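You operate a simulated robot arm through the tools that you are given. There is no shell and no other tool.

Carry out the task below with a simulated robot arm. There is one attempt and no reset: what you move stays moved.

## Task
Tip the teapot's leaves into the bin; infuser on the small dish.
Fine: teapot lid back on, bin shut. Set down upright: infuser.
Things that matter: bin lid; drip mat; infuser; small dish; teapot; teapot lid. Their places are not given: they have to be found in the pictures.

The check looks at the end state, three seconds after you hand in, the way a careful person would. Anything else that was tipped, shoved, dropped, spilled or broken makes it a failure. Lids that push on must go on centred and level and be pressed home; caps that screw on are set level and turned clockwise until they are tight.

## Robot
A 6-joint arm with a two-finger parallel gripper, fixed in place. Base frame: the origin is on the floor under the middle of its stand, x ahead of it, y to its left, z up; the work surface is at about z = 860. Units: mm, degrees, N and s.
It reaches about 1347 mm from its shoulder. Its first joint turns from -166.0 to 166.0 degrees. Payload 3.91 kg.
The TCP is the grasp point between the finger pads, 30 mm short of the fingertips. In the tool frame z runs along the fingers and y along their closing line. Largest opening 110 mm; finger width 20, thickness 10; the body of the gripper, 48 by 112 mm, starts 55 mm behind the TCP.
Orientation is that of the tool frame in the base frame, as [roll, pitch, yaw] about the fixed x, y, z axes, in that order (R = Rz(yaw) Ry(pitch) Rx(roll)). With the fingers straight down and closing along the base's y, the tool's x points along the base's -x, its y along +y and its z along -z.

## Interface
- The arm moves only by the tool drive_tool. Its argument "steps" is one flat list of numbers, 7 for each row, row after row: the shift along the tool's x, y, z in units of 50 mm (1.0 is 50 mm), then the turn, a rotation vector about the tool's x, y, z in units of 4 degrees (1.0 is 4 degrees), then the closure in counts, from 0 (fully open) to 255 (shut). In form: [dx, dy, dz, ax, ay, az, claw, dx, dy, dz, ax, ay, az, claw, ...]. A call has 1 to 20 rows; each row shifts and turns the commanded pose from where the row before left it, along the tool's axes as they then stand. A call with a number of a shift or a turn outside -1 to 1 is refused whole. Each row takes 0.2 s and may step no farther than 50 mm and 8.6 degrees from the row before; otherwise, or with a gripper value out of range, the whole call is refused. A pose out of reach is approached as far as the arm can. The call stops where the force on the tool passes 90 N (or 10 N more than at its start, if that is more) or the arm is blocked; 0.2 s more then pass. Each finger travels about 108 mm/s and halts on what it meets, pressing with about 27 N; the grip force reading is that of the motor and also rises with nothing between the fingers. The clock runs only during rows and for 0.2 s after the last one: add rows that do not move to give the fingers time. It gives the time, the measured TCP pose, the force on the tool (base axes), the opening and the grip force at its end, in the units of the frame above (readings bear some noise), with the torque about the TCP (base axes, N m) and any sound that the robot's microphone picked up.
- Cameras (640 x 400 px; columns grow to the right, rows downward): "scene" is fixed at [398.1, -516.9, 1606.8]; the picture's right is [0.99, -0.11, 0.00], its down [-0.08, -0.69, -0.72] and it looks along [0.08, 0.71, -0.70] (base axes); focal length 304 px, centre (320, 200). "wrist" rides on the gripper at [72, 17, -103] in the tool frame; the picture's right is [-0.23, 0.97, 0.00], its down [-0.76, -0.18, -0.62] and it looks along [-0.61, -0.14, 0.78] (tool axes); focal length 222 px, centre (320, 200).
- capture(camera): a new picture of that camera. No time passes.
- pixel_to_xyz(camera, pixels): for up to 12 pixels [column, row] of the newest picture of that camera ("zoom" is the newest enlarged one), the place [x, y, z] in the base frame of the surface seen there, good to about 2 mm, but the place of the scene camera against the robot may be out by one fixed shift of up to 25 mm in any direction. No time passes.
- close_up(camera, box): a new picture of the part [left, top, right, bottom] of that camera's present view, enlarged. No time passes.
- job_done(): hands the job in; it is judged then, once.

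Open the gripper and draw the arm clear of the work before you hand the job in, unless the task says otherwise.

The tools are called after ">>>" as name(argument=value, ...) on one line, values as JSON. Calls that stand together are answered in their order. drive_tool: Moves the arm, as the interface text tells. Its arguments: {"type":"object","properties":{"steps":{"type":"array","items":{"type":"number"}}},"required":["steps"]} The other tools are called the same way: capture (camera) takes a picture; pixel_to_xyz (camera, pixels) gives the place of the surface under pixels of a picture; close_up (camera, box) takes an enlarged picture of a part of a camera's view; job_done () hands the job in.

At the start:

```text
clock: 0.0
tool_pos: [353.8, 511.4, 1222.2]
tool_rot: [179.9, 0.2, 179.9]
contact_force: [0.3, -1.2, 1.6]
torque: [0.0, 0.0, 0.01]
finger_gap: 109.9
grasp_force: 0.0
```

scene: 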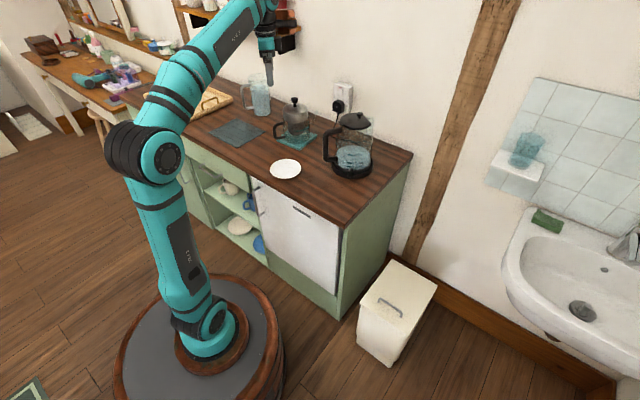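
wrist: 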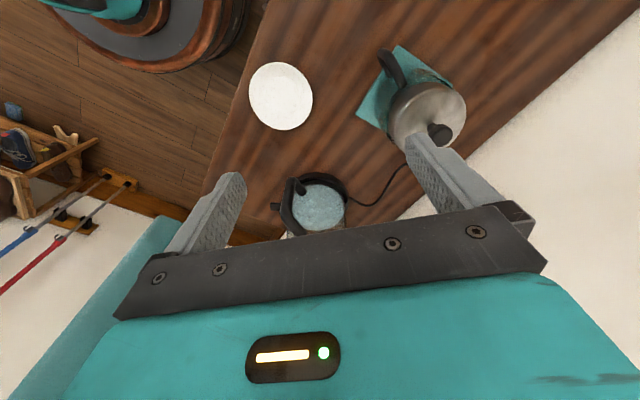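

The scene shows a teapot at about (292,122) on a teal mat, a kettle at (352,148), a small white dish at (286,169) and a bin at (395,312). I'll zoom in on these.

>>> close_up(camera="scene", box=[190, 60, 420, 204])

>>> close_up(camera="scene", box=[330, 240, 458, 370])

>>> close_up(camera="wrist", box=[230, 20, 500, 240])

```text
2.78 times, centred on (305, 132) of scene
```

zoom: 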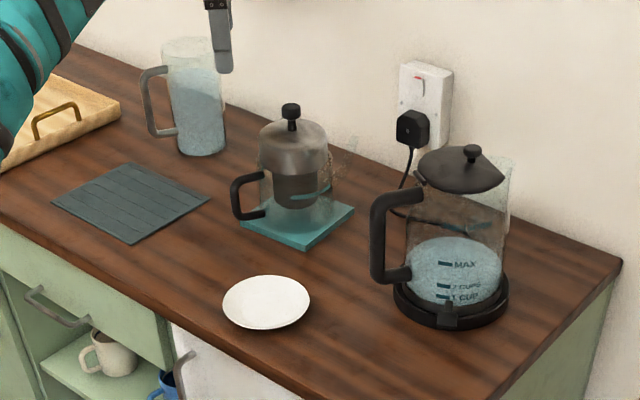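

```text
3.08 times, centred on (394, 305) of scene
```

zoom: 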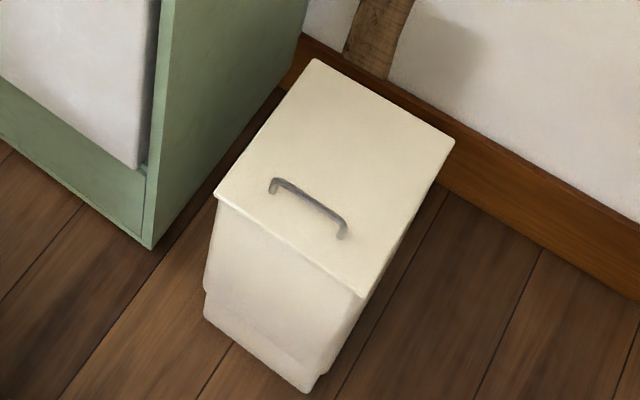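

```text
1.82 times, centred on (365, 130) of wrist
```

zoom: 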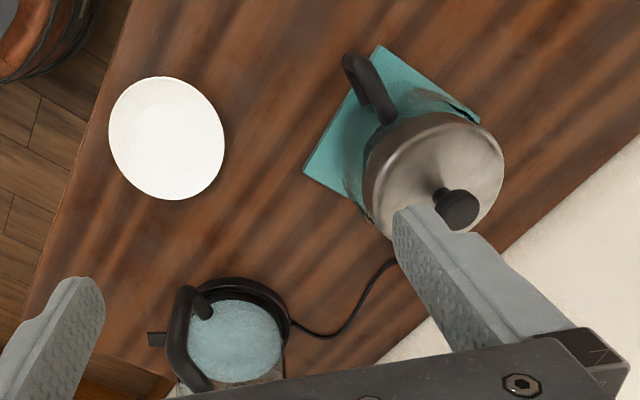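

Let me obtain 3D points of the bin, from the newest zoom (which is wrist now), so first I measure with scene pixels and wrist pixels to compare the two cameras.

>>> pixel_to_xyz(camera="wrist", pixels=[[250, 95], [313, 95], [281, 63], [281, 129], [281, 96], [440, 132], [388, 60], [357, 112], [398, 45], [428, 100], [320, 205], [290, 185]])

>>> pixel_to_xyz(camera="scene", pixels=[[286, 169], [294, 100], [282, 126], [295, 108], [270, 169], [301, 169], [432, 285], [394, 261], [374, 303], [405, 335], [387, 299], [442, 284]])

```text
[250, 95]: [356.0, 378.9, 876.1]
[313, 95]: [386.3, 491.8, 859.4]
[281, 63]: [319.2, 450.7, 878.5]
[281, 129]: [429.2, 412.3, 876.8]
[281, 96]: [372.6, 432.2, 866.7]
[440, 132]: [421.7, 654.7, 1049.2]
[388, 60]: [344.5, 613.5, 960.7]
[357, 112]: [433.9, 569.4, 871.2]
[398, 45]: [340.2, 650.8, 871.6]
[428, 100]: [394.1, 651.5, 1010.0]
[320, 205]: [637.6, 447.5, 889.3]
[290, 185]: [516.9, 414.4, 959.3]
```

```text
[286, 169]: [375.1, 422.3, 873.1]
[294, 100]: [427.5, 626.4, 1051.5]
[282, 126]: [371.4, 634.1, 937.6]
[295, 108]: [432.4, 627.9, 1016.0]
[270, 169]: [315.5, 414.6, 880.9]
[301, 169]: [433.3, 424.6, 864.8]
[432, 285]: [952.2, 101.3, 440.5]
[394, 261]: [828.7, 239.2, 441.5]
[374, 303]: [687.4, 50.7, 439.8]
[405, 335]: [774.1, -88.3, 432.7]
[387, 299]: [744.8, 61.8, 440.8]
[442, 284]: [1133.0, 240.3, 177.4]
```

Now measuring the bin in detail via a zoom on it.

>>> close_up(camera="scene", box=[340, 240, 450, 350])

```text
3.64 times, centred on (395, 295) of scene
```

zoom: 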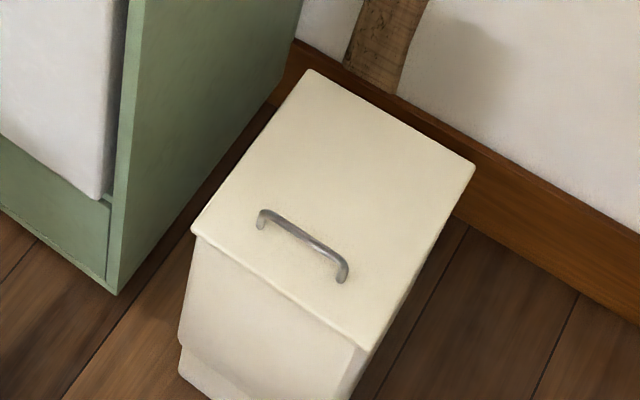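

The lid corners in the zoom are about (310,72), (472,167), (364,347) and (193,229), with a handle from (260,217) to (342,275). I'll convert those.

>>> pixel_to_xyz(camera="zoom", pixels=[[311, 75], [469, 168], [362, 342], [197, 229], [265, 213], [300, 234], [344, 265], [258, 228], [339, 281], [330, 180], [183, 345], [240, 280]])

>>> pixel_to_xyz(camera="scene", pixels=[[412, 155], [338, 228], [352, 120], [366, 115], [345, 128], [350, 180], [330, 160], [240, 130], [236, 120], [262, 135], [210, 130], [238, 146]])

```text
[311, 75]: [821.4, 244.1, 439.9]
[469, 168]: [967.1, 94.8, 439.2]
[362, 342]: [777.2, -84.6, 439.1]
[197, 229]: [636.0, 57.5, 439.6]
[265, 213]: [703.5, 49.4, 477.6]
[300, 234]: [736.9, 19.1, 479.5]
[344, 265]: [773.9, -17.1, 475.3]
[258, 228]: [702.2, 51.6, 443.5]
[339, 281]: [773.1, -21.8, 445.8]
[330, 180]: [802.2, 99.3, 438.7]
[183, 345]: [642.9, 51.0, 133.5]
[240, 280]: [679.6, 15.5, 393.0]
```

```text
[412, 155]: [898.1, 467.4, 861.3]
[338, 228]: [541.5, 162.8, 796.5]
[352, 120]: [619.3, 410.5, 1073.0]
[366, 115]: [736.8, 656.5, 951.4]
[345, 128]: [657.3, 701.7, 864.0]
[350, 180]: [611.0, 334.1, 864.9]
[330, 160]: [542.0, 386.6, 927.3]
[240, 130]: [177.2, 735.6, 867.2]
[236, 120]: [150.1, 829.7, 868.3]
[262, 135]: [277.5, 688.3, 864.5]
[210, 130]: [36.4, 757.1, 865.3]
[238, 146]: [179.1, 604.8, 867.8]
```

The bin lid is about 200 x 263 mm at z≈440 with its grip near the front edge, hence most likely hinged at the wall side. I now move the arm a bit toward the teapot (wrist pixel (430,110)) to look at it from close by.

>>> drive_tool(steps=[0.05, 0.7, 0.1, 0, 0, 0, 0, 0.05, 0.75, 0.1, 0, 0, 0, 0, 0.05, 0.75, 0.1, 0, 0, 0, 0, 0.03, 0.7, 0.1, 0, 0, 0, 0, 0, 0, 0, 0, 0, 0, 0])

>>> capture(camera="wrist")

>>> capture(camera="scene")

```text
clock: 1.2
tool_pos: [344.4, 658.4, 1202.0]
tool_rot: [-180.0, 0.1, -179.9]
contact_force: [-0.6, 0.2, 0.2]
torque: [-0.01, -0.03, -0.01]
finger_gap: 109.6
grasp_force: 0.0
```

```text
taken
```

wrist: 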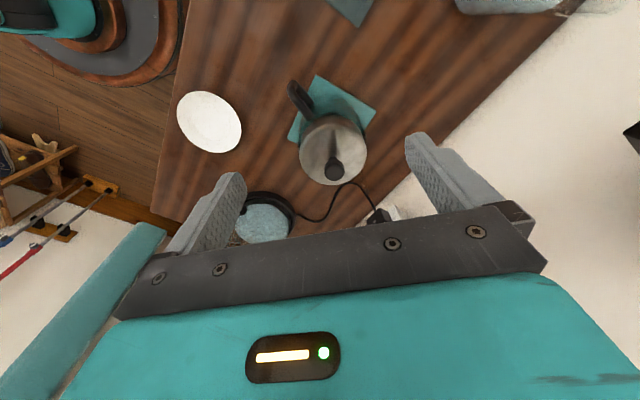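

```text
taken
```

scene: 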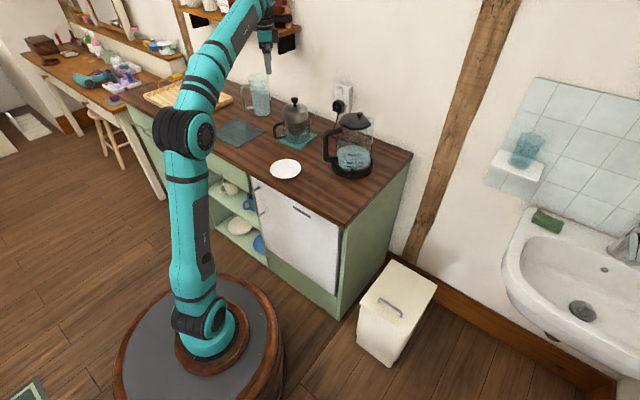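

The teapot lid is at wrist pixel (333,150) with the knob at (333,168). I zoom in and measure its centre and the handle direction.

>>> close_up(camera="wrist", box=[270, 70, 398, 200])

>>> pixel_to_xyz(camera="wrist", pixels=[[333, 168], [333, 162], [302, 148], [366, 152], [330, 118], [320, 184], [296, 88], [318, 120], [208, 121], [178, 120], [241, 120], [209, 92]])

>>> close_up(camera="scene", box=[250, 80, 350, 160])

```text
3.08 times, centred on (334, 135) of wrist
```

zoom: 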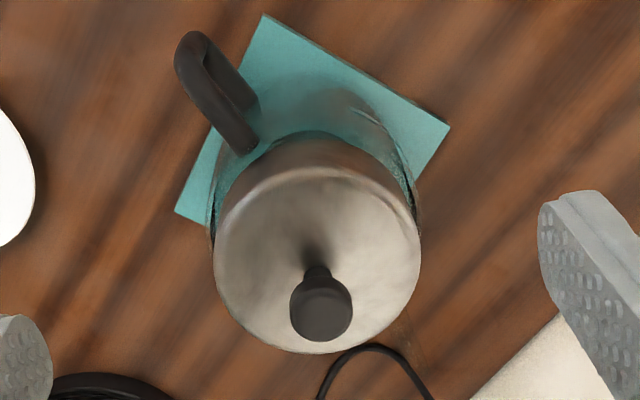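

```text
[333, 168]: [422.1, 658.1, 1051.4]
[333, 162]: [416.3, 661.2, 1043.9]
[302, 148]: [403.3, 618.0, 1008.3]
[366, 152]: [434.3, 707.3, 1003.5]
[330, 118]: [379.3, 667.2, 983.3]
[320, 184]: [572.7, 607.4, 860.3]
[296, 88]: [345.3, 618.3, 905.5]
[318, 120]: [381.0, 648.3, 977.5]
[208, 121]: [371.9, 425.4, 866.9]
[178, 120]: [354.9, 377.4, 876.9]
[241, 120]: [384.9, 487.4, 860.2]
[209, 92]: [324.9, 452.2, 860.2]
```

```text
5.00 times, centred on (300, 120) of scene
```

zoom: 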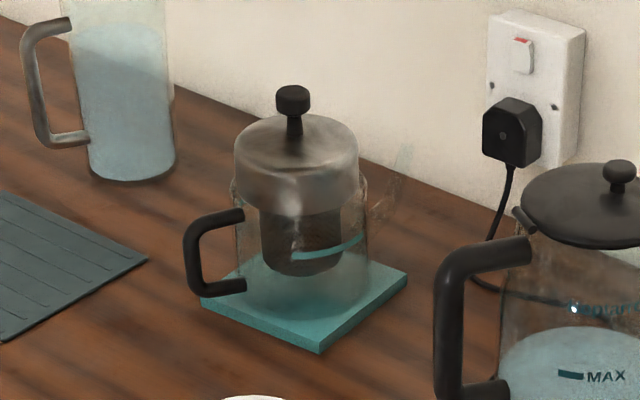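

The lid's knob top is about (422,658,1051), the lid about 97 mm across, with the infuser hanging inside. I start with the bin: first travel high (z≈1200) over to above the bin lid's handle near (738,16), keeping clear of the kettle.

>>> drive_tool(steps=[-0.492, -0.803, 0, 0, 0, 0, 0, -0.492, -0.803, 0, 0, 0, 0, 0, -0.492, -0.803, 0, 0, 0, 0, 0, -0.492, -0.803, 0, 0, 0, 0, 0, -0.492, -0.803, 0, 0, 0, 0, 0, -0.492, -0.803, 0, 0, 0, 0, 0, -0.492, -0.803, 0, 0, 0, 0, 0, -0.492, -0.803, 0, 0, 0, 0, 0, -0.492, -0.803, 0, 0, 0, 0, 0, -0.492, -0.803, 0, 0, 0, 0, 0, -0.492, -0.803, 0, 0, 0, 0, 0, -0.492, -0.803, 0, 0, 0, 0, 0, -0.492, -0.803, 0, 0, 0, 0, 0, -0.492, -0.803, 0, 0, 0, 0, 0, -0.492, -0.803, 0, 0, 0, 0, 0, -0.492, -0.803, 0, 0, 0, 0, 0])

>>> drive_tool(steps=[0, 0, 0, 0, 0, 0.9375, 0, 0, 0, 0, 0, 0, 0.9375, 0, 0, 0, 0, 0, 0, 0.9375, 0, 0, 0, 0, 0, 0, 0.9375, 0, 0, 0, 0, 0, 0, 0.9375, 0, 0, 0, 0, 0, 0, 0.9375, 0, 0, 0, 0, 0, 0, 0.9375, 0, 0, 0, 0, 0, 0, 0.9375, 0, 0, 0, 0, 0, 0, 0.9375, 0, 0, 0, 0, 0, 0, 0.9375, 0, 0, 0, 0, 0, 0, 0.9375, 0, 0, 0, 0, 0, 0, 0.9375, 0, 0, 0, 0.9, 0, 0, 0, 0, 0, 0, 0.9, 0, 0, 0, 0, 0, 0, 0.9, 0, 0, 0, 0, 0, 0, 0.9, 0, 0, 0, 0, 0, 0, 0.9, 0, 0, 0, 0, 0, 0, 0.9, 0, 0, 0, 0])

>>> capture(camera="wrist")

>>> capture(camera="scene")

```text
clock: 4.6
tool_pos: [736.6, 14.4, 1203.8]
tool_rot: [-180.0, 0.2, -179.9]
contact_force: [-0.5, -0.2, 0.6]
torque: [-0.04, -0.06, 0.03]
finger_gap: 110.3
grasp_force: 0.0
```

```text
clock: 8.4
tool_pos: [737.7, 13.6, 931.6]
tool_rot: [179.9, 0.0, 135.0]
contact_force: [-1.0, -0.9, 0.9]
torque: [0.0, -0.07, -0.01]
finger_gap: 109.5
grasp_force: 0.0
```

```text
taken
```

wrist: 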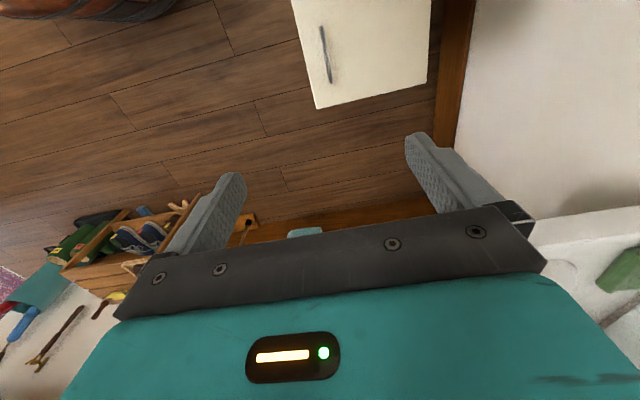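

```text
taken
```

scene: 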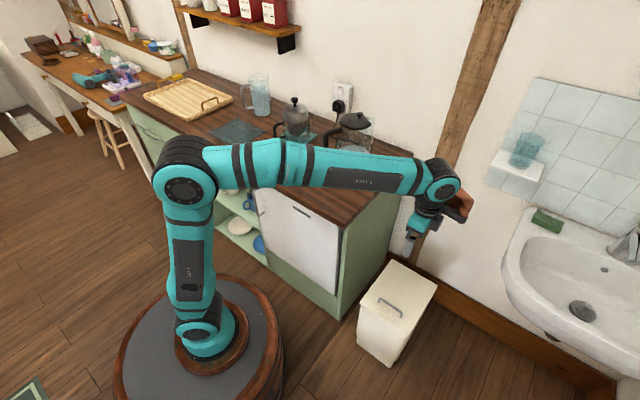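

The bin lid and its handle are seen at wrist pixel (327,55). I go down to z≈700 and look again.

>>> drive_tool(steps=[0, 0, 0.92, 0, 0, 0, 0, 0, 0, 0.92, 0, 0, 0, 0, 0, 0, 0.92, 0, 0, 0, 0, 0, 0, 0.92, 0, 0, 0, 0, 0, 0, 0.92, 0, 0, 0, 0, 0, 0, 0, 0, 0, 0, 0])

>>> capture(camera="wrist")

>>> close_up(camera="wrist", box=[260, 0, 480, 140])

```text
clock: 9.8
tool_pos: [738.5, 14.8, 701.6]
tool_rot: [179.9, 0.0, 135.0]
contact_force: [0.1, -0.4, -0.1]
torque: [-0.01, -0.03, 0.0]
finger_gap: 109.9
grasp_force: 0.1
```

```text
taken
```

wrist: 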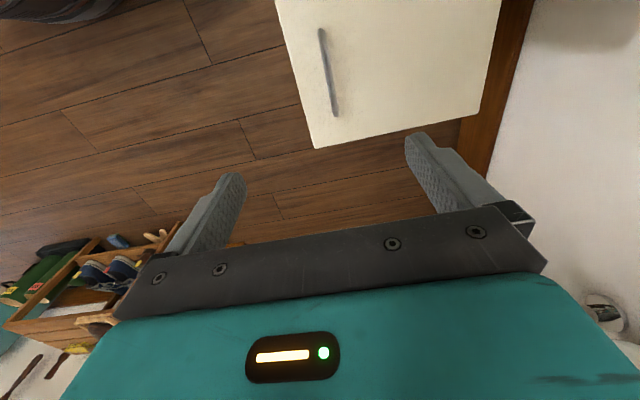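

```text
2.86 times, centred on (370, 70) of wrist
```

zoom: 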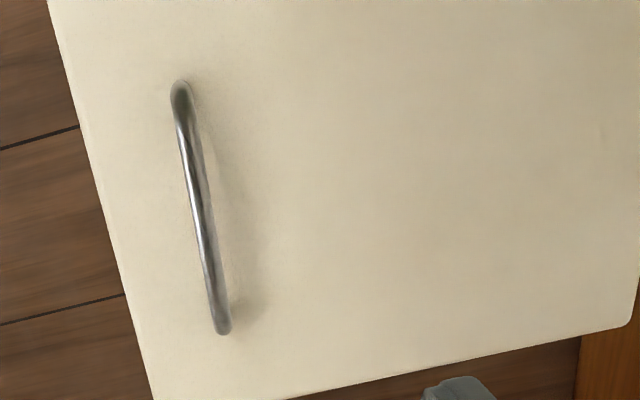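

The handle runs from zoom (180,90) to (224,328). I measure the handle and the lid corners with the wrist camera.

>>> pixel_to_xyz(camera="zoom", pixels=[[180, 95], [187, 140], [200, 210], [212, 280], [222, 325], [150, 390], [632, 320], [100, 200], [400, 200], [230, 180], [600, 200], [590, 330]])

```text
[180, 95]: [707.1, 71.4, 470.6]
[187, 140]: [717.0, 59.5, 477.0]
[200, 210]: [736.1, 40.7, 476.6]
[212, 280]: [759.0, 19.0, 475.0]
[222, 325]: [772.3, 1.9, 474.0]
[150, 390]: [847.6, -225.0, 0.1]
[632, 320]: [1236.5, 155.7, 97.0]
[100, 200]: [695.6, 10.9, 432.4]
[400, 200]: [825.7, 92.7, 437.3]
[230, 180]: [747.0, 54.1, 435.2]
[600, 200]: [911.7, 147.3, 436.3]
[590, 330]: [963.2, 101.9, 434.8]
```

The wrist camera puts the handle bar's middle at about (740,37,474), so the scene camera is off by about +20 mm in y. I line up over the bar, half close the fingers and go down to z≈520 first.

>>> drive_tool(steps=[0.294, 0.326, 0, 0, 0, 0, 130, 0, 0, 0.9, 0, 0, 0, 130, 0, 0, 0.9, 0, 0, 0, 130, 0, 0, 0.9, 0, 0, 0, 130, 0, 0, 0.9, 0, 0, 0, 130, 0, 0, 0, 0, 0, 0, 130])

>>> capture(camera="wrist")

>>> close_up(camera="scene", box=[340, 200, 450, 310])

```text
clock: 11.2
tool_pos: [741.0, 36.7, 521.3]
tool_rot: [179.9, 0.0, 135.0]
contact_force: [0.7, -0.3, -0.7]
torque: [-0.02, 0.03, 0.0]
finger_gap: 53.9
grasp_force: 0.1
```

```text
taken
```

wrist: 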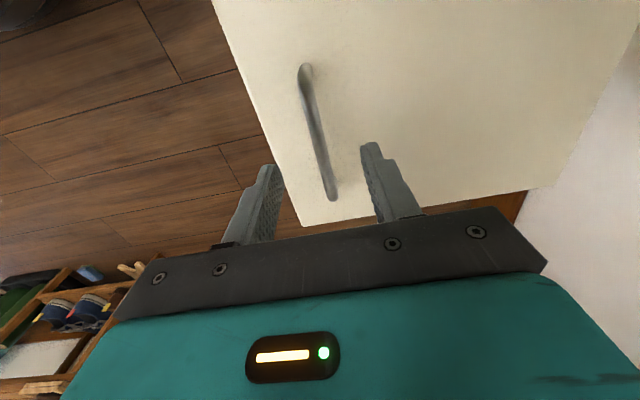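

```text
3.64 times, centred on (395, 255) of scene
```

zoom: 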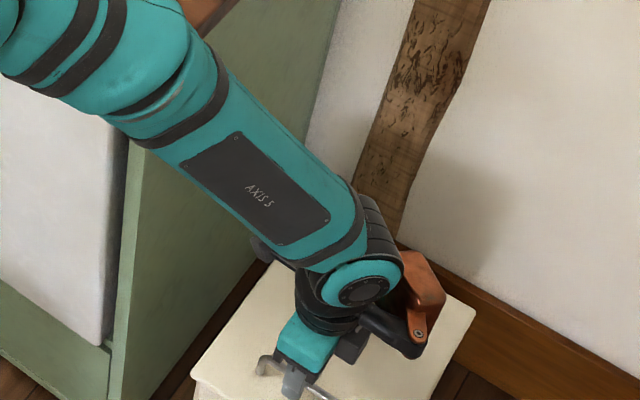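

The bar passes through the grasp line (bar at about (323,150) as predicted). Going down 47 mm and closing on the bar.

>>> drive_tool(steps=[0, 0, 0.47, 0, 0, 0, 130, 0, 0, 0.47, 0, 0, 0, 130, 0, 0, 0, 0, 0, 0, 255, 0, 0, 0, 0, 0, 0, 255, 0, 0, 0, 0, 0, 0, 255, 0, 0, 0, 0, 0, 0, 255])

>>> capture(camera="wrist")

```text
clock: 12.6
tool_pos: [740.8, 36.3, 475.1]
tool_rot: [179.9, 0.0, 135.1]
contact_force: [8.2, 5.7, -3.2]
torque: [-0.29, -0.37, -0.1]
finger_gap: 9.9
grasp_force: 44.9
```

```text
taken
```

wrist: 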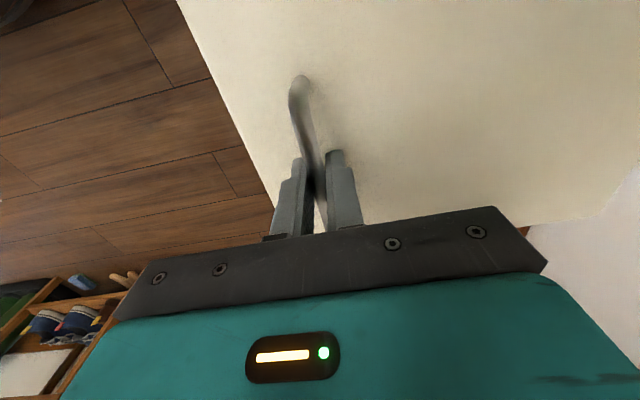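

The bar is gripped (gap 9.9 mm). I lift the lid the first 20° along the arc about the presumed rear hinge and check the forces and the picture.

>>> drive_tool(steps=[0, 0.11, -0.37, 0, 0, 0, 255, 0, 0.11, -0.37, 0, 0, 0, 255, 0, 0.172, -0.345, 0, 0, 0, 255, 0, 0.172, -0.345, 0, 0, 0, 255])

>>> capture(camera="scene")

>>> capture(camera="wrist")

```text
clock: 13.6
tool_pos: [760.1, 56.5, 547.3]
tool_rot: [180.0, 0.1, 135.1]
contact_force: [5.7, 4.3, -8.4]
torque: [-0.8, -0.8, 0.27]
finger_gap: 9.7
grasp_force: 44.9
```

```text
taken
```

scene: 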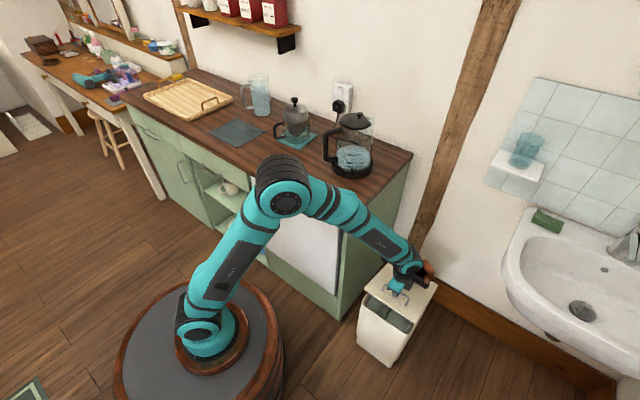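

```text
taken
```

wrist: 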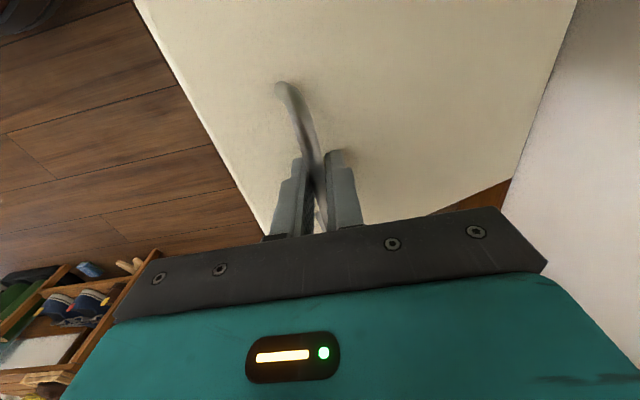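

The scene shows the lid's front rising with the bin staying; forces are low. Zooming to confirm the hinge motion.

>>> close_up(camera="scene", box=[340, 240, 450, 370])

```text
3.08 times, centred on (395, 305) of scene
```

zoom: 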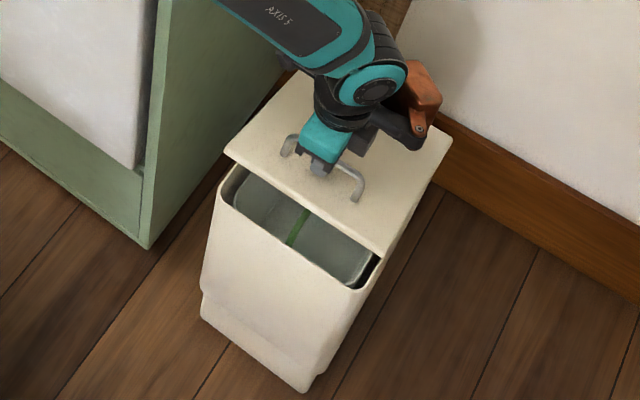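

It is hinged at the wall side and the liner shows inside. I check how far the arm's orange end piece (zoom (425,95)) and the wall are from the lid's path before opening further.

>>> pixel_to_xyz(camera="zoom", pixels=[[425, 95], [418, 140], [405, 70], [385, 85], [440, 120], [480, 60], [400, 10], [600, 60], [300, 60], [375, 290], [235, 180], [230, 155]])

```text
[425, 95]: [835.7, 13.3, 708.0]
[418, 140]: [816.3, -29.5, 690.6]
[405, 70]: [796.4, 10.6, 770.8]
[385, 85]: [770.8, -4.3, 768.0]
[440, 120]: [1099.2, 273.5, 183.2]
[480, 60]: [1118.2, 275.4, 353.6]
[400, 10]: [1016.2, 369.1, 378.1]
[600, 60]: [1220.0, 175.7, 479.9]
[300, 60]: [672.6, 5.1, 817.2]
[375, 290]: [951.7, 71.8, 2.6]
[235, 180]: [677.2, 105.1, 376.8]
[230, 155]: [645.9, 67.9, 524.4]
```

The wall is at about n=1000 mm along the diagonal, far enough. I continue the arc to about 50° of opening.

>>> drive_tool(steps=[0, 0.214, -0.32, 0, 0, 0, 255, 0, 0.244, -0.298, 0, 0, 0, 255, 0, 0.268, -0.278, 0, 0, 0, 255, 0, 0.29, -0.254, 0, 0, 0, 255, 0, 0.312, -0.226, 0, 0, 0, 255, 0, 0.33, -0.198, 0, 0, 0, 255])

>>> close_up(camera="scene", box=[340, 220, 460, 370])

```text
clock: 15.0
tool_pos: [819.0, 114.1, 627.3]
tool_rot: [179.8, 0.1, 135.1]
contact_force: [-21.6, 2.5, 17.7]
torque: [-0.36, -0.28, 0.4]
finger_gap: 9.7
grasp_force: 45.2
```

```text
2.67 times, centred on (400, 295) of scene
```

zoom: 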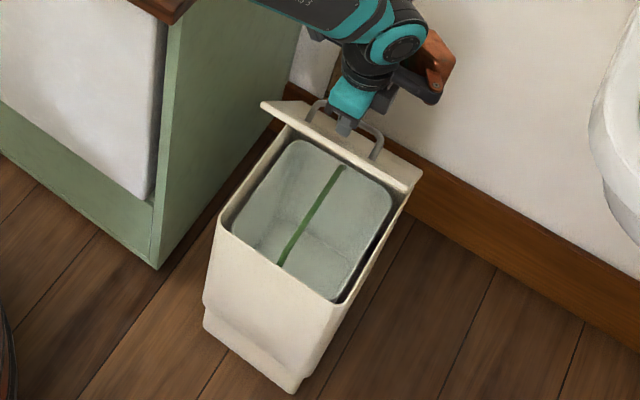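

The forces suggest the hinge is slightly farther back (n≈771, radius ≈225). I continue with the corrected arc, tilting the tool a little with the lid.

>>> drive_tool(steps=[0.03, 0.338, -0.224, 0.625, 0, 0, 255, 0, 0.357, -0.1637, 0.625, 0, 0, 255, 0, 0.3647, -0.1463, 0.625, 0, 0, 255])

>>> close_up(camera="scene", box=[340, 200, 460, 350])

```text
clock: 15.8
tool_pos: [857.5, 152.6, 650.7]
tool_rot: [-172.5, 0.1, 135.0]
contact_force: [6.7, -6.2, -0.5]
torque: [0.24, 0.18, 0.51]
finger_gap: 9.5
grasp_force: 45.5
```

```text
2.67 times, centred on (400, 275) of scene
```

zoom: 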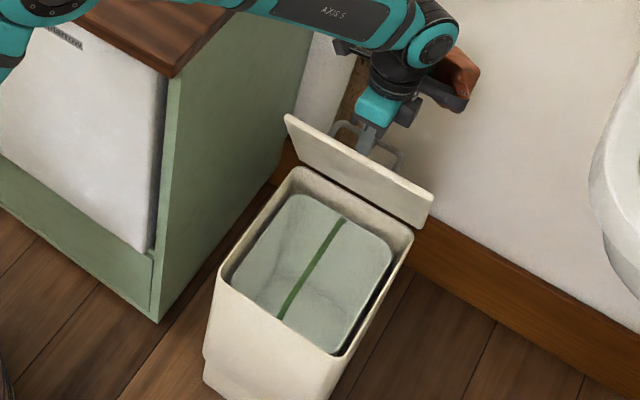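

Forces dropped and the lid is at about 64°. I continue to about 80–90°.

>>> drive_tool(steps=[-0.01, 0.372, -0.1317, 0.625, 0, 0, 255, 0, 0.3757, -0.115, 0.625, 0, 0, 255, 0, 0.3816, -0.0989, 0.625, 0, 0, 255])

>>> close_up(camera="scene", box=[340, 200, 460, 350])

```text
clock: 16.6
tool_pos: [898.2, 194.0, 658.4]
tool_rot: [-165.1, 0.1, 135.1]
contact_force: [12.3, -11.2, 16.7]
torque: [-0.45, -0.57, 0.78]
finger_gap: 9.5
grasp_force: 45.3
```

```text
2.67 times, centred on (400, 275) of scene
```

zoom: 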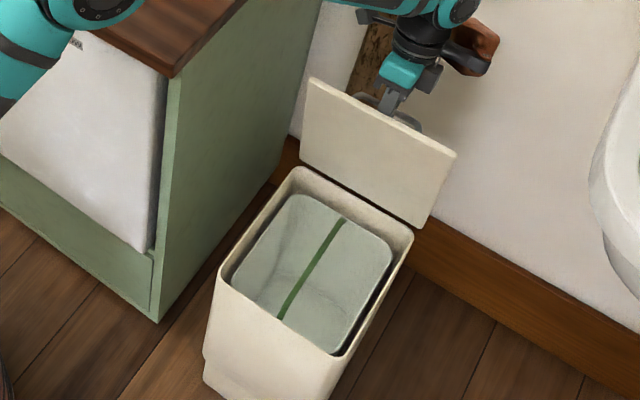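

About 79° open with modest forces. I continue past vertical with careful steps, watching for a hinge stop.

>>> drive_tool(steps=[-0.03, 0.378, -0.1116, 0, 0, 0, 255, 0, 0.395, -0.048, 0, 0, 0, 255, 0, 0.3, -0.01, 0, 0, 0, 255])

>>> close_up(camera="scene", box=[340, 200, 460, 350])

```text
clock: 17.4
tool_pos: [937.5, 233.2, 651.6]
tool_rot: [-165.1, 0.1, 135.1]
contact_force: [7.5, -2.5, 15.7]
torque: [0.08, 0.05, 0.55]
finger_gap: 9.8
grasp_force: 45.1
```

```text
2.67 times, centred on (400, 275) of scene
```

zoom: 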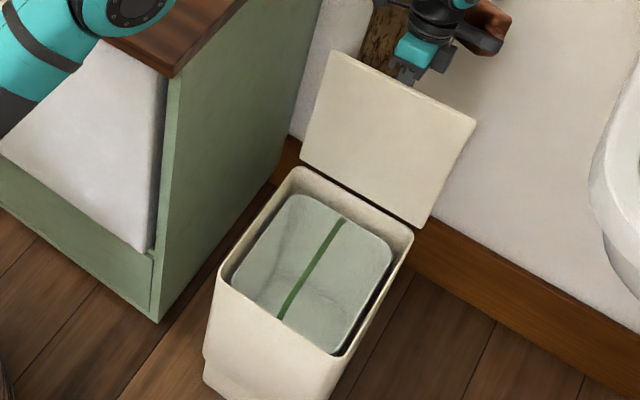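

About 93° now. I check the overall scene for clearance between the arm and the kettle before moving further.

>>> capture(camera="scene")

>>> capture(camera="wrist")

```text
taken
```

scene: 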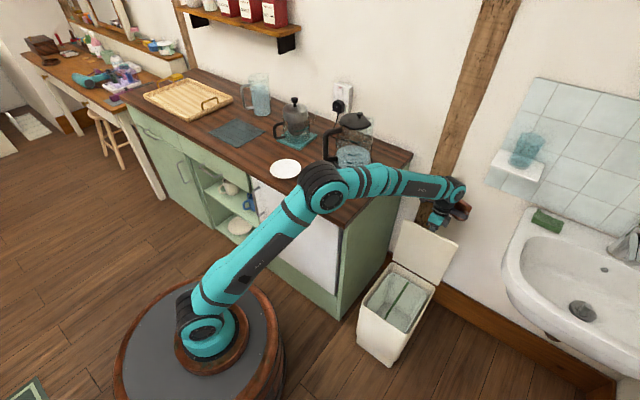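

```text
taken
```

wrist: 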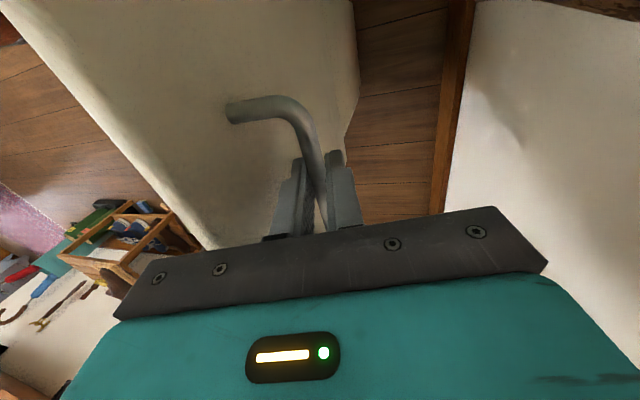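

I measure the forearm against the counter corner and kettle.

>>> pixel_to_xyz(camera="scene", pixels=[[325, 190], [345, 185], [370, 182], [400, 182], [430, 188], [345, 205], [335, 215], [380, 195], [455, 190], [440, 210]])

```text
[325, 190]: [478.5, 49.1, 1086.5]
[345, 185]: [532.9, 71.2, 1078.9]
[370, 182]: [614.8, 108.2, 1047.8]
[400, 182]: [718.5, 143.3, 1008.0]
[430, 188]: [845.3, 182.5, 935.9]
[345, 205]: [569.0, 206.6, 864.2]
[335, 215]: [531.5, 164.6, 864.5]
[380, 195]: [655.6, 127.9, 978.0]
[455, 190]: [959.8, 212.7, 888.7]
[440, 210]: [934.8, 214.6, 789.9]
```

The forearm is well clear of counter and kettle. I push the lid a bit further back to see whether there is a stop.

>>> drive_tool(steps=[0, 0.302, 0.0, 0, 0, 0, 255, 0, 0.297, 0.02, 0, 0, 0, 255])

>>> close_up(camera="scene", box=[340, 200, 460, 350])

```text
clock: 18.0
tool_pos: [955.6, 252.1, 643.4]
tool_rot: [-165.1, 0.0, 135.1]
contact_force: [5.8, -0.6, 9.3]
torque: [-0.1, -0.06, 0.62]
finger_gap: 9.7
grasp_force: 45.1
```

```text
2.67 times, centred on (400, 275) of scene
```

zoom: 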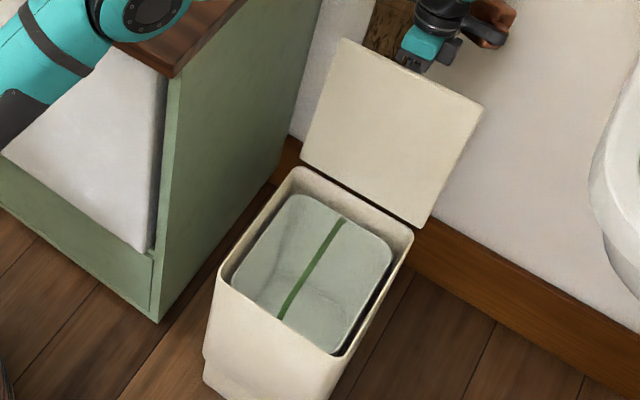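

No stop yet at about 100°. I go another 5° cautiously.

>>> drive_tool(steps=[0, 0.194, 0.03, 0, 0, 0, 255, 0, 0.194, 0.033, 0, 0, 0, 255])

>>> close_up(camera="scene", box=[380, 150, 500, 270])

```text
clock: 18.6
tool_pos: [963.7, 259.3, 638.9]
tool_rot: [-164.2, -0.2, 134.8]
contact_force: [-74.2, -34.0, 21.6]
torque: [-0.31, -0.23, 0.53]
finger_gap: 10.0
grasp_force: 45.1
stopped in row 2: the force on the tool passed its limit at 101 N (the readings are from after the stop); the commanded pose is now the measured one
```

```text
3.33 times, centred on (440, 210) of scene
```

zoom: 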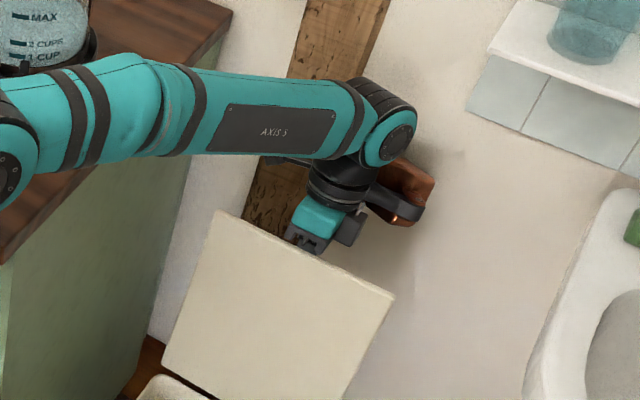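

The torque at the grasp is near zero while the force is 76 N along the closing direction, so this is the hinge's stop at about 101–103°. I back off 7 mm and see the force.

>>> drive_tool(steps=[0, -0.1, 0, 0, 0, 0, 255, 0, -0.04, 0, 0, 0, 0, 255])

>>> close_up(camera="scene", box=[340, 200, 460, 350])

```text
clock: 19.2
tool_pos: [962.6, 258.9, 640.6]
tool_rot: [-164.8, -0.1, 135.0]
contact_force: [4.1, -2.7, 18.1]
torque: [0.59, 0.62, 0.41]
finger_gap: 9.7
grasp_force: 45.2
```

```text
2.67 times, centred on (400, 275) of scene
```

zoom: 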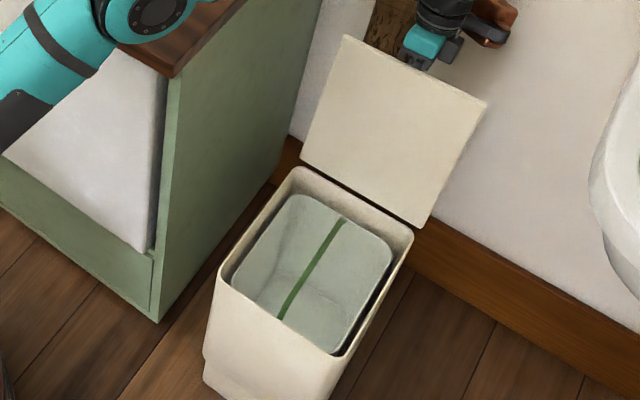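

Forces are relaxed with the lid against its stop. Before withdrawing I check the wall's distance with the wrist camera.

>>> capture(camera="wrist")

>>> pixel_to_xyz(camera="wrist", pixels=[[600, 150], [620, 250], [600, 60], [500, 60], [440, 100], [280, 105], [240, 110], [200, 200]])

>>> pixel_to_xyz(camera="scene", pixels=[[462, 195], [455, 185], [468, 195], [450, 200], [480, 160], [430, 240], [452, 245], [480, 250]])

```text
taken
```

wrist: 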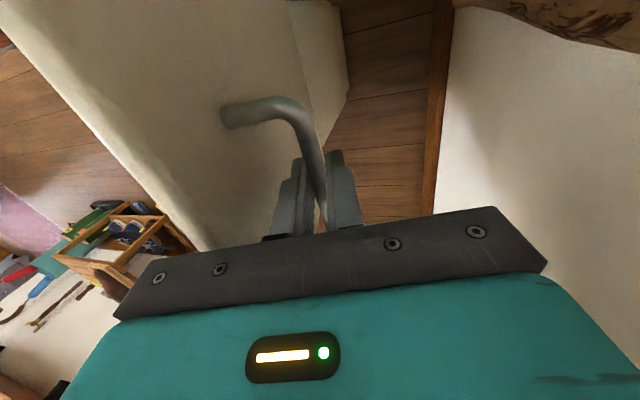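

```text
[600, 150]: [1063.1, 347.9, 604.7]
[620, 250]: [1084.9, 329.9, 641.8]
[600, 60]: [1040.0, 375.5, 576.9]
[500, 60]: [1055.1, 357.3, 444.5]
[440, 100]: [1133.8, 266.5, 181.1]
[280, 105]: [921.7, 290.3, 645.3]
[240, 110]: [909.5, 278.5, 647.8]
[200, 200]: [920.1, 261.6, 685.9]
```

```text
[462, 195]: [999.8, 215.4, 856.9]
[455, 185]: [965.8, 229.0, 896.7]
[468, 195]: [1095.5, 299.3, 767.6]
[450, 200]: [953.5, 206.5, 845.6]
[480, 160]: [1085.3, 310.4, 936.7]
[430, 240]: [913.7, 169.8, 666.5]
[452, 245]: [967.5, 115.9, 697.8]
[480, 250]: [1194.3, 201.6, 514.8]
```

The wall is at n≈998, leaving a few centimetres behind the wrist. I open the fingers only a little (to ~32 mm) and see that the lid stays at its stop.

>>> drive_tool(steps=[0, 0, 0, 0, 0, 0, 220, 0, 0, 0, 0, 0, 0, 200, 0, 0, 0, 0, 0, 0, 181, 0, 0, 0, 0, 0, 0, 181])

>>> capture(camera="wrist")

>>> close_up(camera="scene", box=[340, 200, 460, 350])

```text
clock: 20.2
tool_pos: [961.7, 257.4, 638.4]
tool_rot: [-164.6, -0.3, 134.9]
contact_force: [0.5, 0.0, -0.1]
torque: [-0.01, 0.0, 0.03]
finger_gap: 32.0
grasp_force: 0.1
```

```text
taken
```

wrist: 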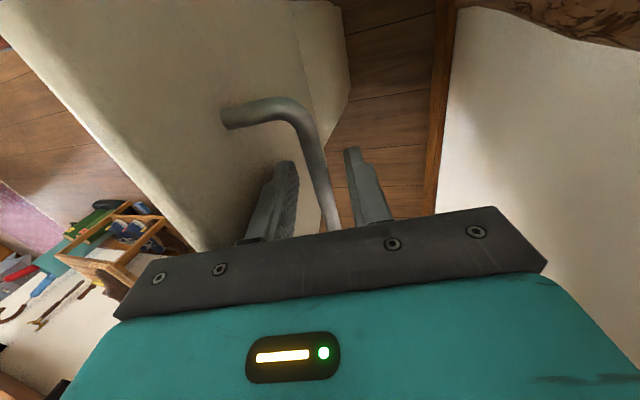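

```text
2.67 times, centred on (400, 275) of scene
```

zoom: 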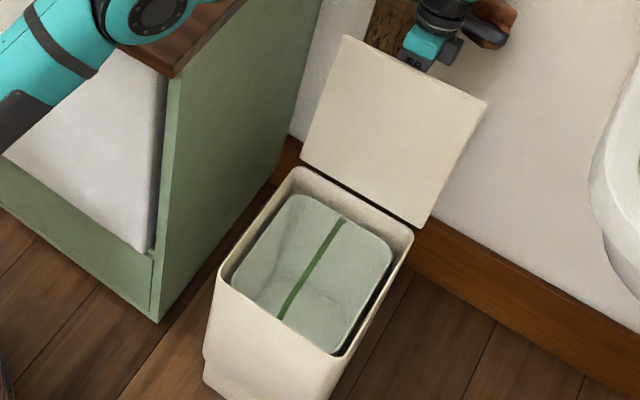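

The lid stays at its stop, fingers clear of the bar on both sides. I draw back along the fingers 45 mm, then close the fingers and rise straight up.

>>> drive_tool(steps=[0, 0, -0.3, 0, 0, 0, 181, 0, 0, -0.6, 0, 0, 0, 181, 0, 0, 0, 0, 0, 0, 255, 0, 0, 0, 0, 0, 0, 255, 0, -0.1294, -0.483, 0, 0, 0, 255, 0, -0.1294, -0.483, 0, 0, 0, 255, 0, -0.1294, -0.483, 0, 0, 0, 255, 0, -0.1294, -0.483, 0, 0, 0, 255])

>>> capture(camera="wrist")

>>> capture(camera="scene")

```text
clock: 22.0
tool_pos: [970.7, 265.9, 782.6]
tool_rot: [-164.5, -0.2, 135.0]
contact_force: [-6.8, -8.3, -1.6]
torque: [0.8, -0.67, -0.54]
finger_gap: 0.2
grasp_force: 26.9
```

```text
taken
```

wrist: 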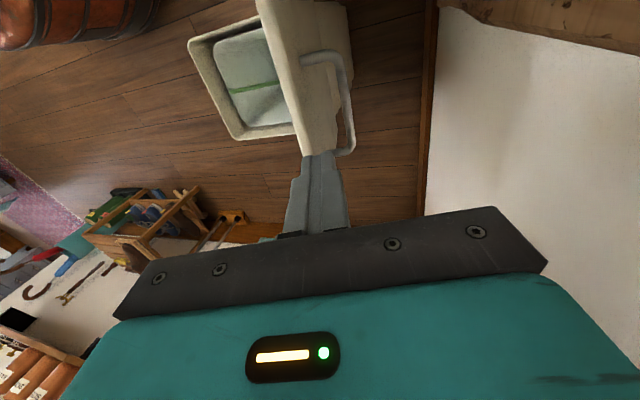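

```text
taken
```

scene: 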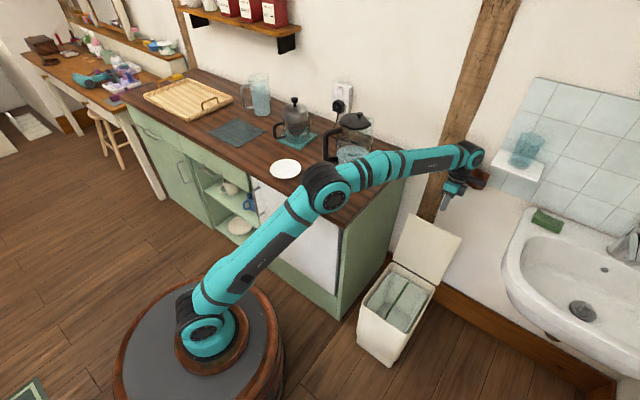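

A slight force of ~10 N away from the wall suggests the tool brushes it; I back straight away from the wall now (the lid top at z≈695 is below the fingertips), undoing the tilt.

>>> drive_tool(steps=[0, -0.387, 0.1035, 0, 0, 0, 255, 0, -0.773, 0.207, 0, 0, 0, 255, 0, -0.9, -0.24, 0, 0, 0, 255, 0, -0.9, -0.24, 0, 0, 0, 255])

>>> close_up(camera="scene", box=[340, 200, 460, 370])

```text
clock: 23.0
tool_pos: [870.7, 167.2, 828.5]
tool_rot: [-164.5, -0.2, 134.9]
contact_force: [0.1, 0.2, -0.3]
torque: [-0.06, 0.06, 0.03]
finger_gap: 0.0
grasp_force: 26.4
```

```text
2.35 times, centred on (400, 285) of scene
```

zoom: 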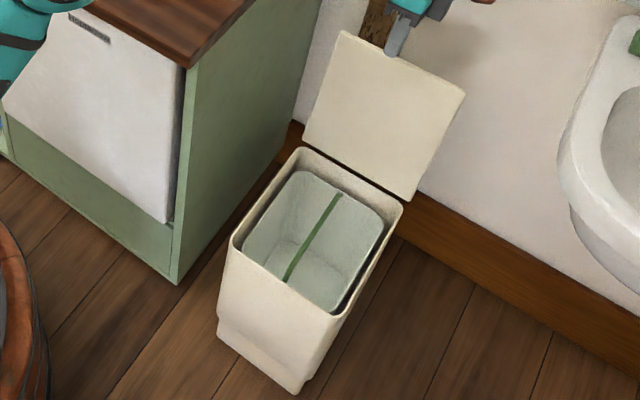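

All clear and the lid stays open. Now I straighten the tool, rise to z≈1200 and turn back to the original yaw.

>>> drive_tool(steps=[0, 0, 0, -0.9375, 0, 0, 255, 0, 0, 0, -0.9375, 0, 0, 255, 0, 0, 0, -0.9375, 0, 0, 255, 0, 0, 0, -0.9375, 0, 0, 255, 0, 0, -0.93, 0, 0, 0, 255, 0, 0, -0.93, 0, 0, 0, 255, 0, 0, -0.93, 0, 0, 0, 255, 0, 0, -0.93, 0, 0, 0, 255, 0, 0, -0.93, 0, 0, 0, 255, 0, 0, -0.93, 0, 0, 0, 255, 0, 0, -0.93, 0, 0, 0, 255, 0, 0, -0.93, 0, 0, 0, 255])

>>> drive_tool(steps=[0, 0, 0, 0, 0, -0.9375, 0, 0, 0, 0, 0, 0, -0.9375, 0, 0, 0, 0, 0, 0, -0.9375, 0, 0, 0, 0, 0, 0, -0.9375, 0, 0, 0, 0, 0, 0, -0.9375, 0, 0, 0, 0, 0, 0, -0.9375, 0, 0, 0, 0, 0, 0, -0.9375, 0, 0, 0, 0, 0, 0, -0.9375, 0, 0, 0, 0, 0, 0, -0.9375, 0, 0, 0, 0, 0, 0, -0.9375, 0, 0, 0, 0, 0, 0, -0.9375, 0, 0, 0, 0, 0, 0, -0.9375, 0, 0, 0, 0, 0, 0, 0, 0])

```text
clock: 25.6
tool_pos: [866.2, 164.9, 1190.3]
tool_rot: [-179.8, -0.2, 134.9]
contact_force: [0.4, -0.2, -0.4]
torque: [-0.02, 0.04, 0.02]
finger_gap: 0.2
grasp_force: 27.0
out of reach, approached as far as the arm can: row 12
```

```text
clock: 28.4
tool_pos: [866.4, 166.0, 1189.9]
tool_rot: [-179.8, -0.2, -180.0]
contact_force: [0.3, -0.2, -0.3]
torque: [-0.02, 0.01, -0.03]
finger_gap: 110.1
grasp_force: 0.1
```

Now I travel at z≈1190 over to above the teapot's knob at about (422,658).

>>> drive_tool(steps=[0.637, 0.703, 0, 0, 0, 0, 0, 0.637, 0.703, 0, 0, 0, 0, 0, 0.637, 0.703, 0, 0, 0, 0, 0, 0.637, 0.703, 0, 0, 0, 0, 0, 0.637, 0.703, 0, 0, 0, 0, 0, 0.637, 0.703, 0, 0, 0, 0, 0, 0.637, 0.703, 0, 0, 0, 0, 0, 0.637, 0.703, 0, 0, 0, 0, 0, 0.637, 0.703, 0, 0, 0, 0, 0, 0.637, 0.703, 0, 0, 0, 0, 0, 0.637, 0.703, 0, 0, 0, 0, 0, 0.637, 0.703, 0, 0, 0, 0, 0, 0.637, 0.703, 0, 0, 0, 0, 0, 0.637, 0.703, 0, 0, 0, 0, 0, 0, 0, 0, 0, 0, 0, 0])

>>> capture(camera="wrist")

>>> close_up(camera="wrist", box=[240, 40, 400, 190])

>>> capture(camera="scene")

```text
clock: 31.6
tool_pos: [420.6, 659.1, 1191.4]
tool_rot: [-179.9, -0.5, 179.9]
contact_force: [-1.0, -0.3, 0.1]
torque: [-0.02, 0.02, 0.01]
finger_gap: 109.8
grasp_force: 0.1
```

```text
taken
```

wrist: 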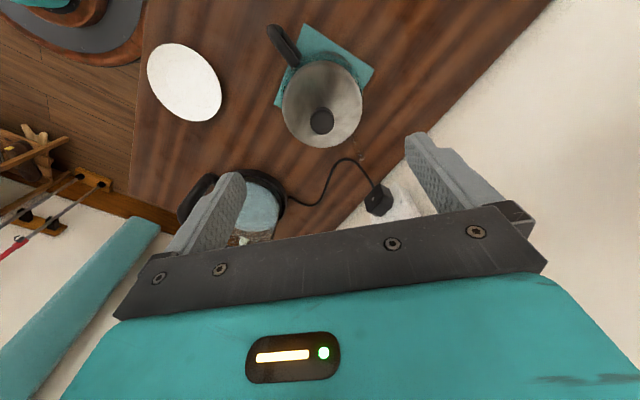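

```text
2.67 times, centred on (320, 115) of wrist
```

zoom: 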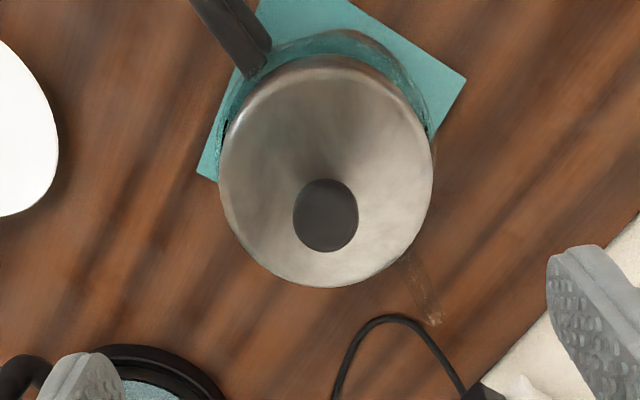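

```text
taken
```

scene: 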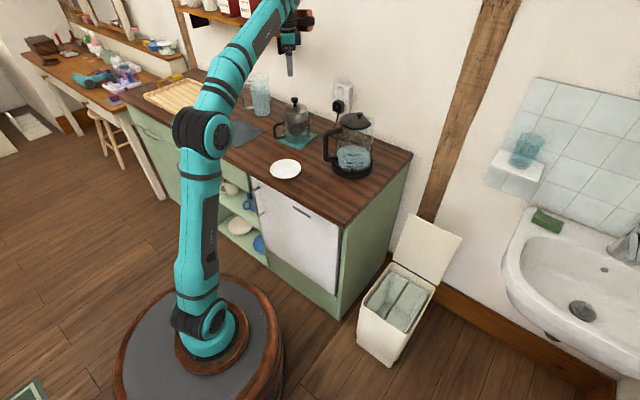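

The bin lid stays open. Knob centre in the zoom is about (325,215); lid rim from (219,170) to (434,175) and bottom (335,287). I measure these.

>>> pixel_to_xyz(camera="zoom", pixels=[[325, 215], [300, 215], [352, 215], [325, 190], [325, 245], [224, 170], [429, 175], [335, 282], [330, 70], [280, 150], [390, 200], [330, 262]])

```text
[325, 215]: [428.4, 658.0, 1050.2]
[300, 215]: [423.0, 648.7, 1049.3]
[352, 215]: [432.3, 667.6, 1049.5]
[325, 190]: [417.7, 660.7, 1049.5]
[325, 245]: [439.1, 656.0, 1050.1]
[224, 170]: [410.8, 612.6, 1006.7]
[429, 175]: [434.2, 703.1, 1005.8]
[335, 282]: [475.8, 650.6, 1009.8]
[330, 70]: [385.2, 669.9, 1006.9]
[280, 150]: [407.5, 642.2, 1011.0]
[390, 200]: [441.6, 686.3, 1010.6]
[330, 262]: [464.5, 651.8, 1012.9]
```

The knob's centre is (428,658), top z≈1050, about 28 mm across; the lid dome is at z≈1013. I go down so the fingertips stay just above the dome (TCP z≈1050).

>>> drive_tool(steps=[-0.152, -0.018, 0.7, 0, 0, 0, 110, 0, 0, 0.7, 0, 0, 0, 110, 0, 0, 0.7, 0, 0, 0, 110, 0, 0, 0.5, 0, 0, 0, 110, 0, 0, 0.22, 0, 0, 0, 110, 0, 0, 0, 0, 0, 0, 110])

>>> capture(camera="wrist")

>>> close_up(camera="scene", box=[240, 60, 360, 160])

```text
clock: 33.0
tool_pos: [427.0, 656.8, 1049.9]
tool_rot: [-179.8, -0.4, 179.8]
contact_force: [0.4, -0.1, 0.4]
torque: [0.0, 0.01, -0.01]
finger_gap: 62.4
grasp_force: 0.1
```

```text
taken
```

wrist: 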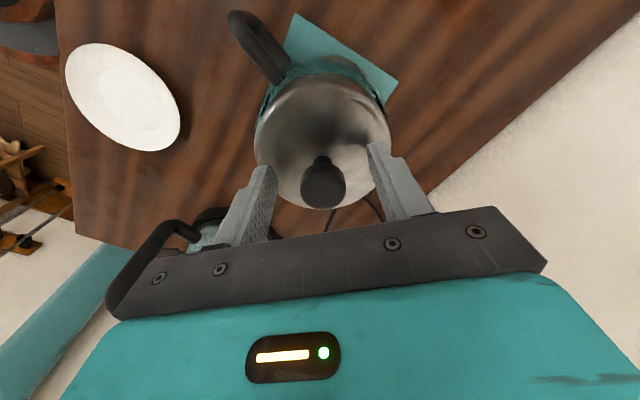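

```text
4.00 times, centred on (300, 110) of scene
```

zoom: 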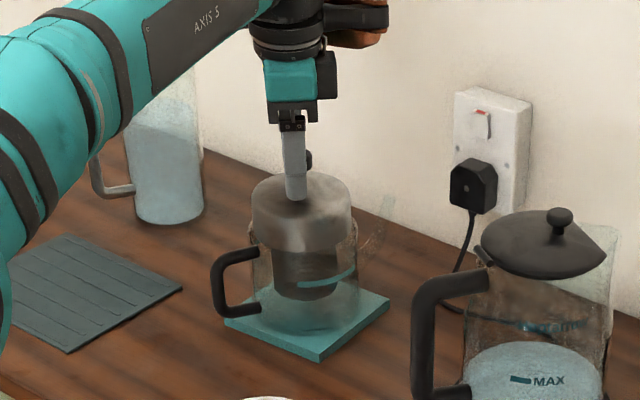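

The knob sits midway between the fingers (at (324,183)). Closing on it.

>>> drive_tool(steps=[0, 0.02, 0, 0, 0, 0, 160, 0, 0, 0, 0, 0, 0, 185, 0, 0, 0, 0, 0, 0, 255, 0, 0, 0, 0, 0, 0, 255, 0, 0, 0, 0, 0, 0, 255])

>>> close_up(camera="wrist", box=[220, 100, 420, 240])

```text
clock: 34.2
tool_pos: [426.8, 658.0, 1050.2]
tool_rot: [-179.8, -0.4, -180.0]
contact_force: [0.3, -0.3, -0.5]
torque: [0.01, -0.01, -0.03]
finger_gap: 26.3
grasp_force: 27.7
```

```text
2.86 times, centred on (320, 170) of wrist
```

zoom: 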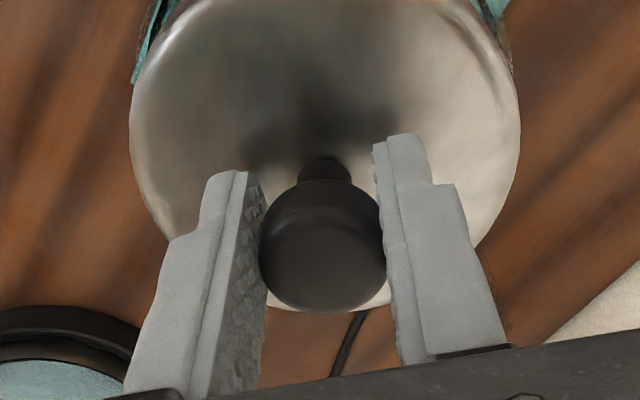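

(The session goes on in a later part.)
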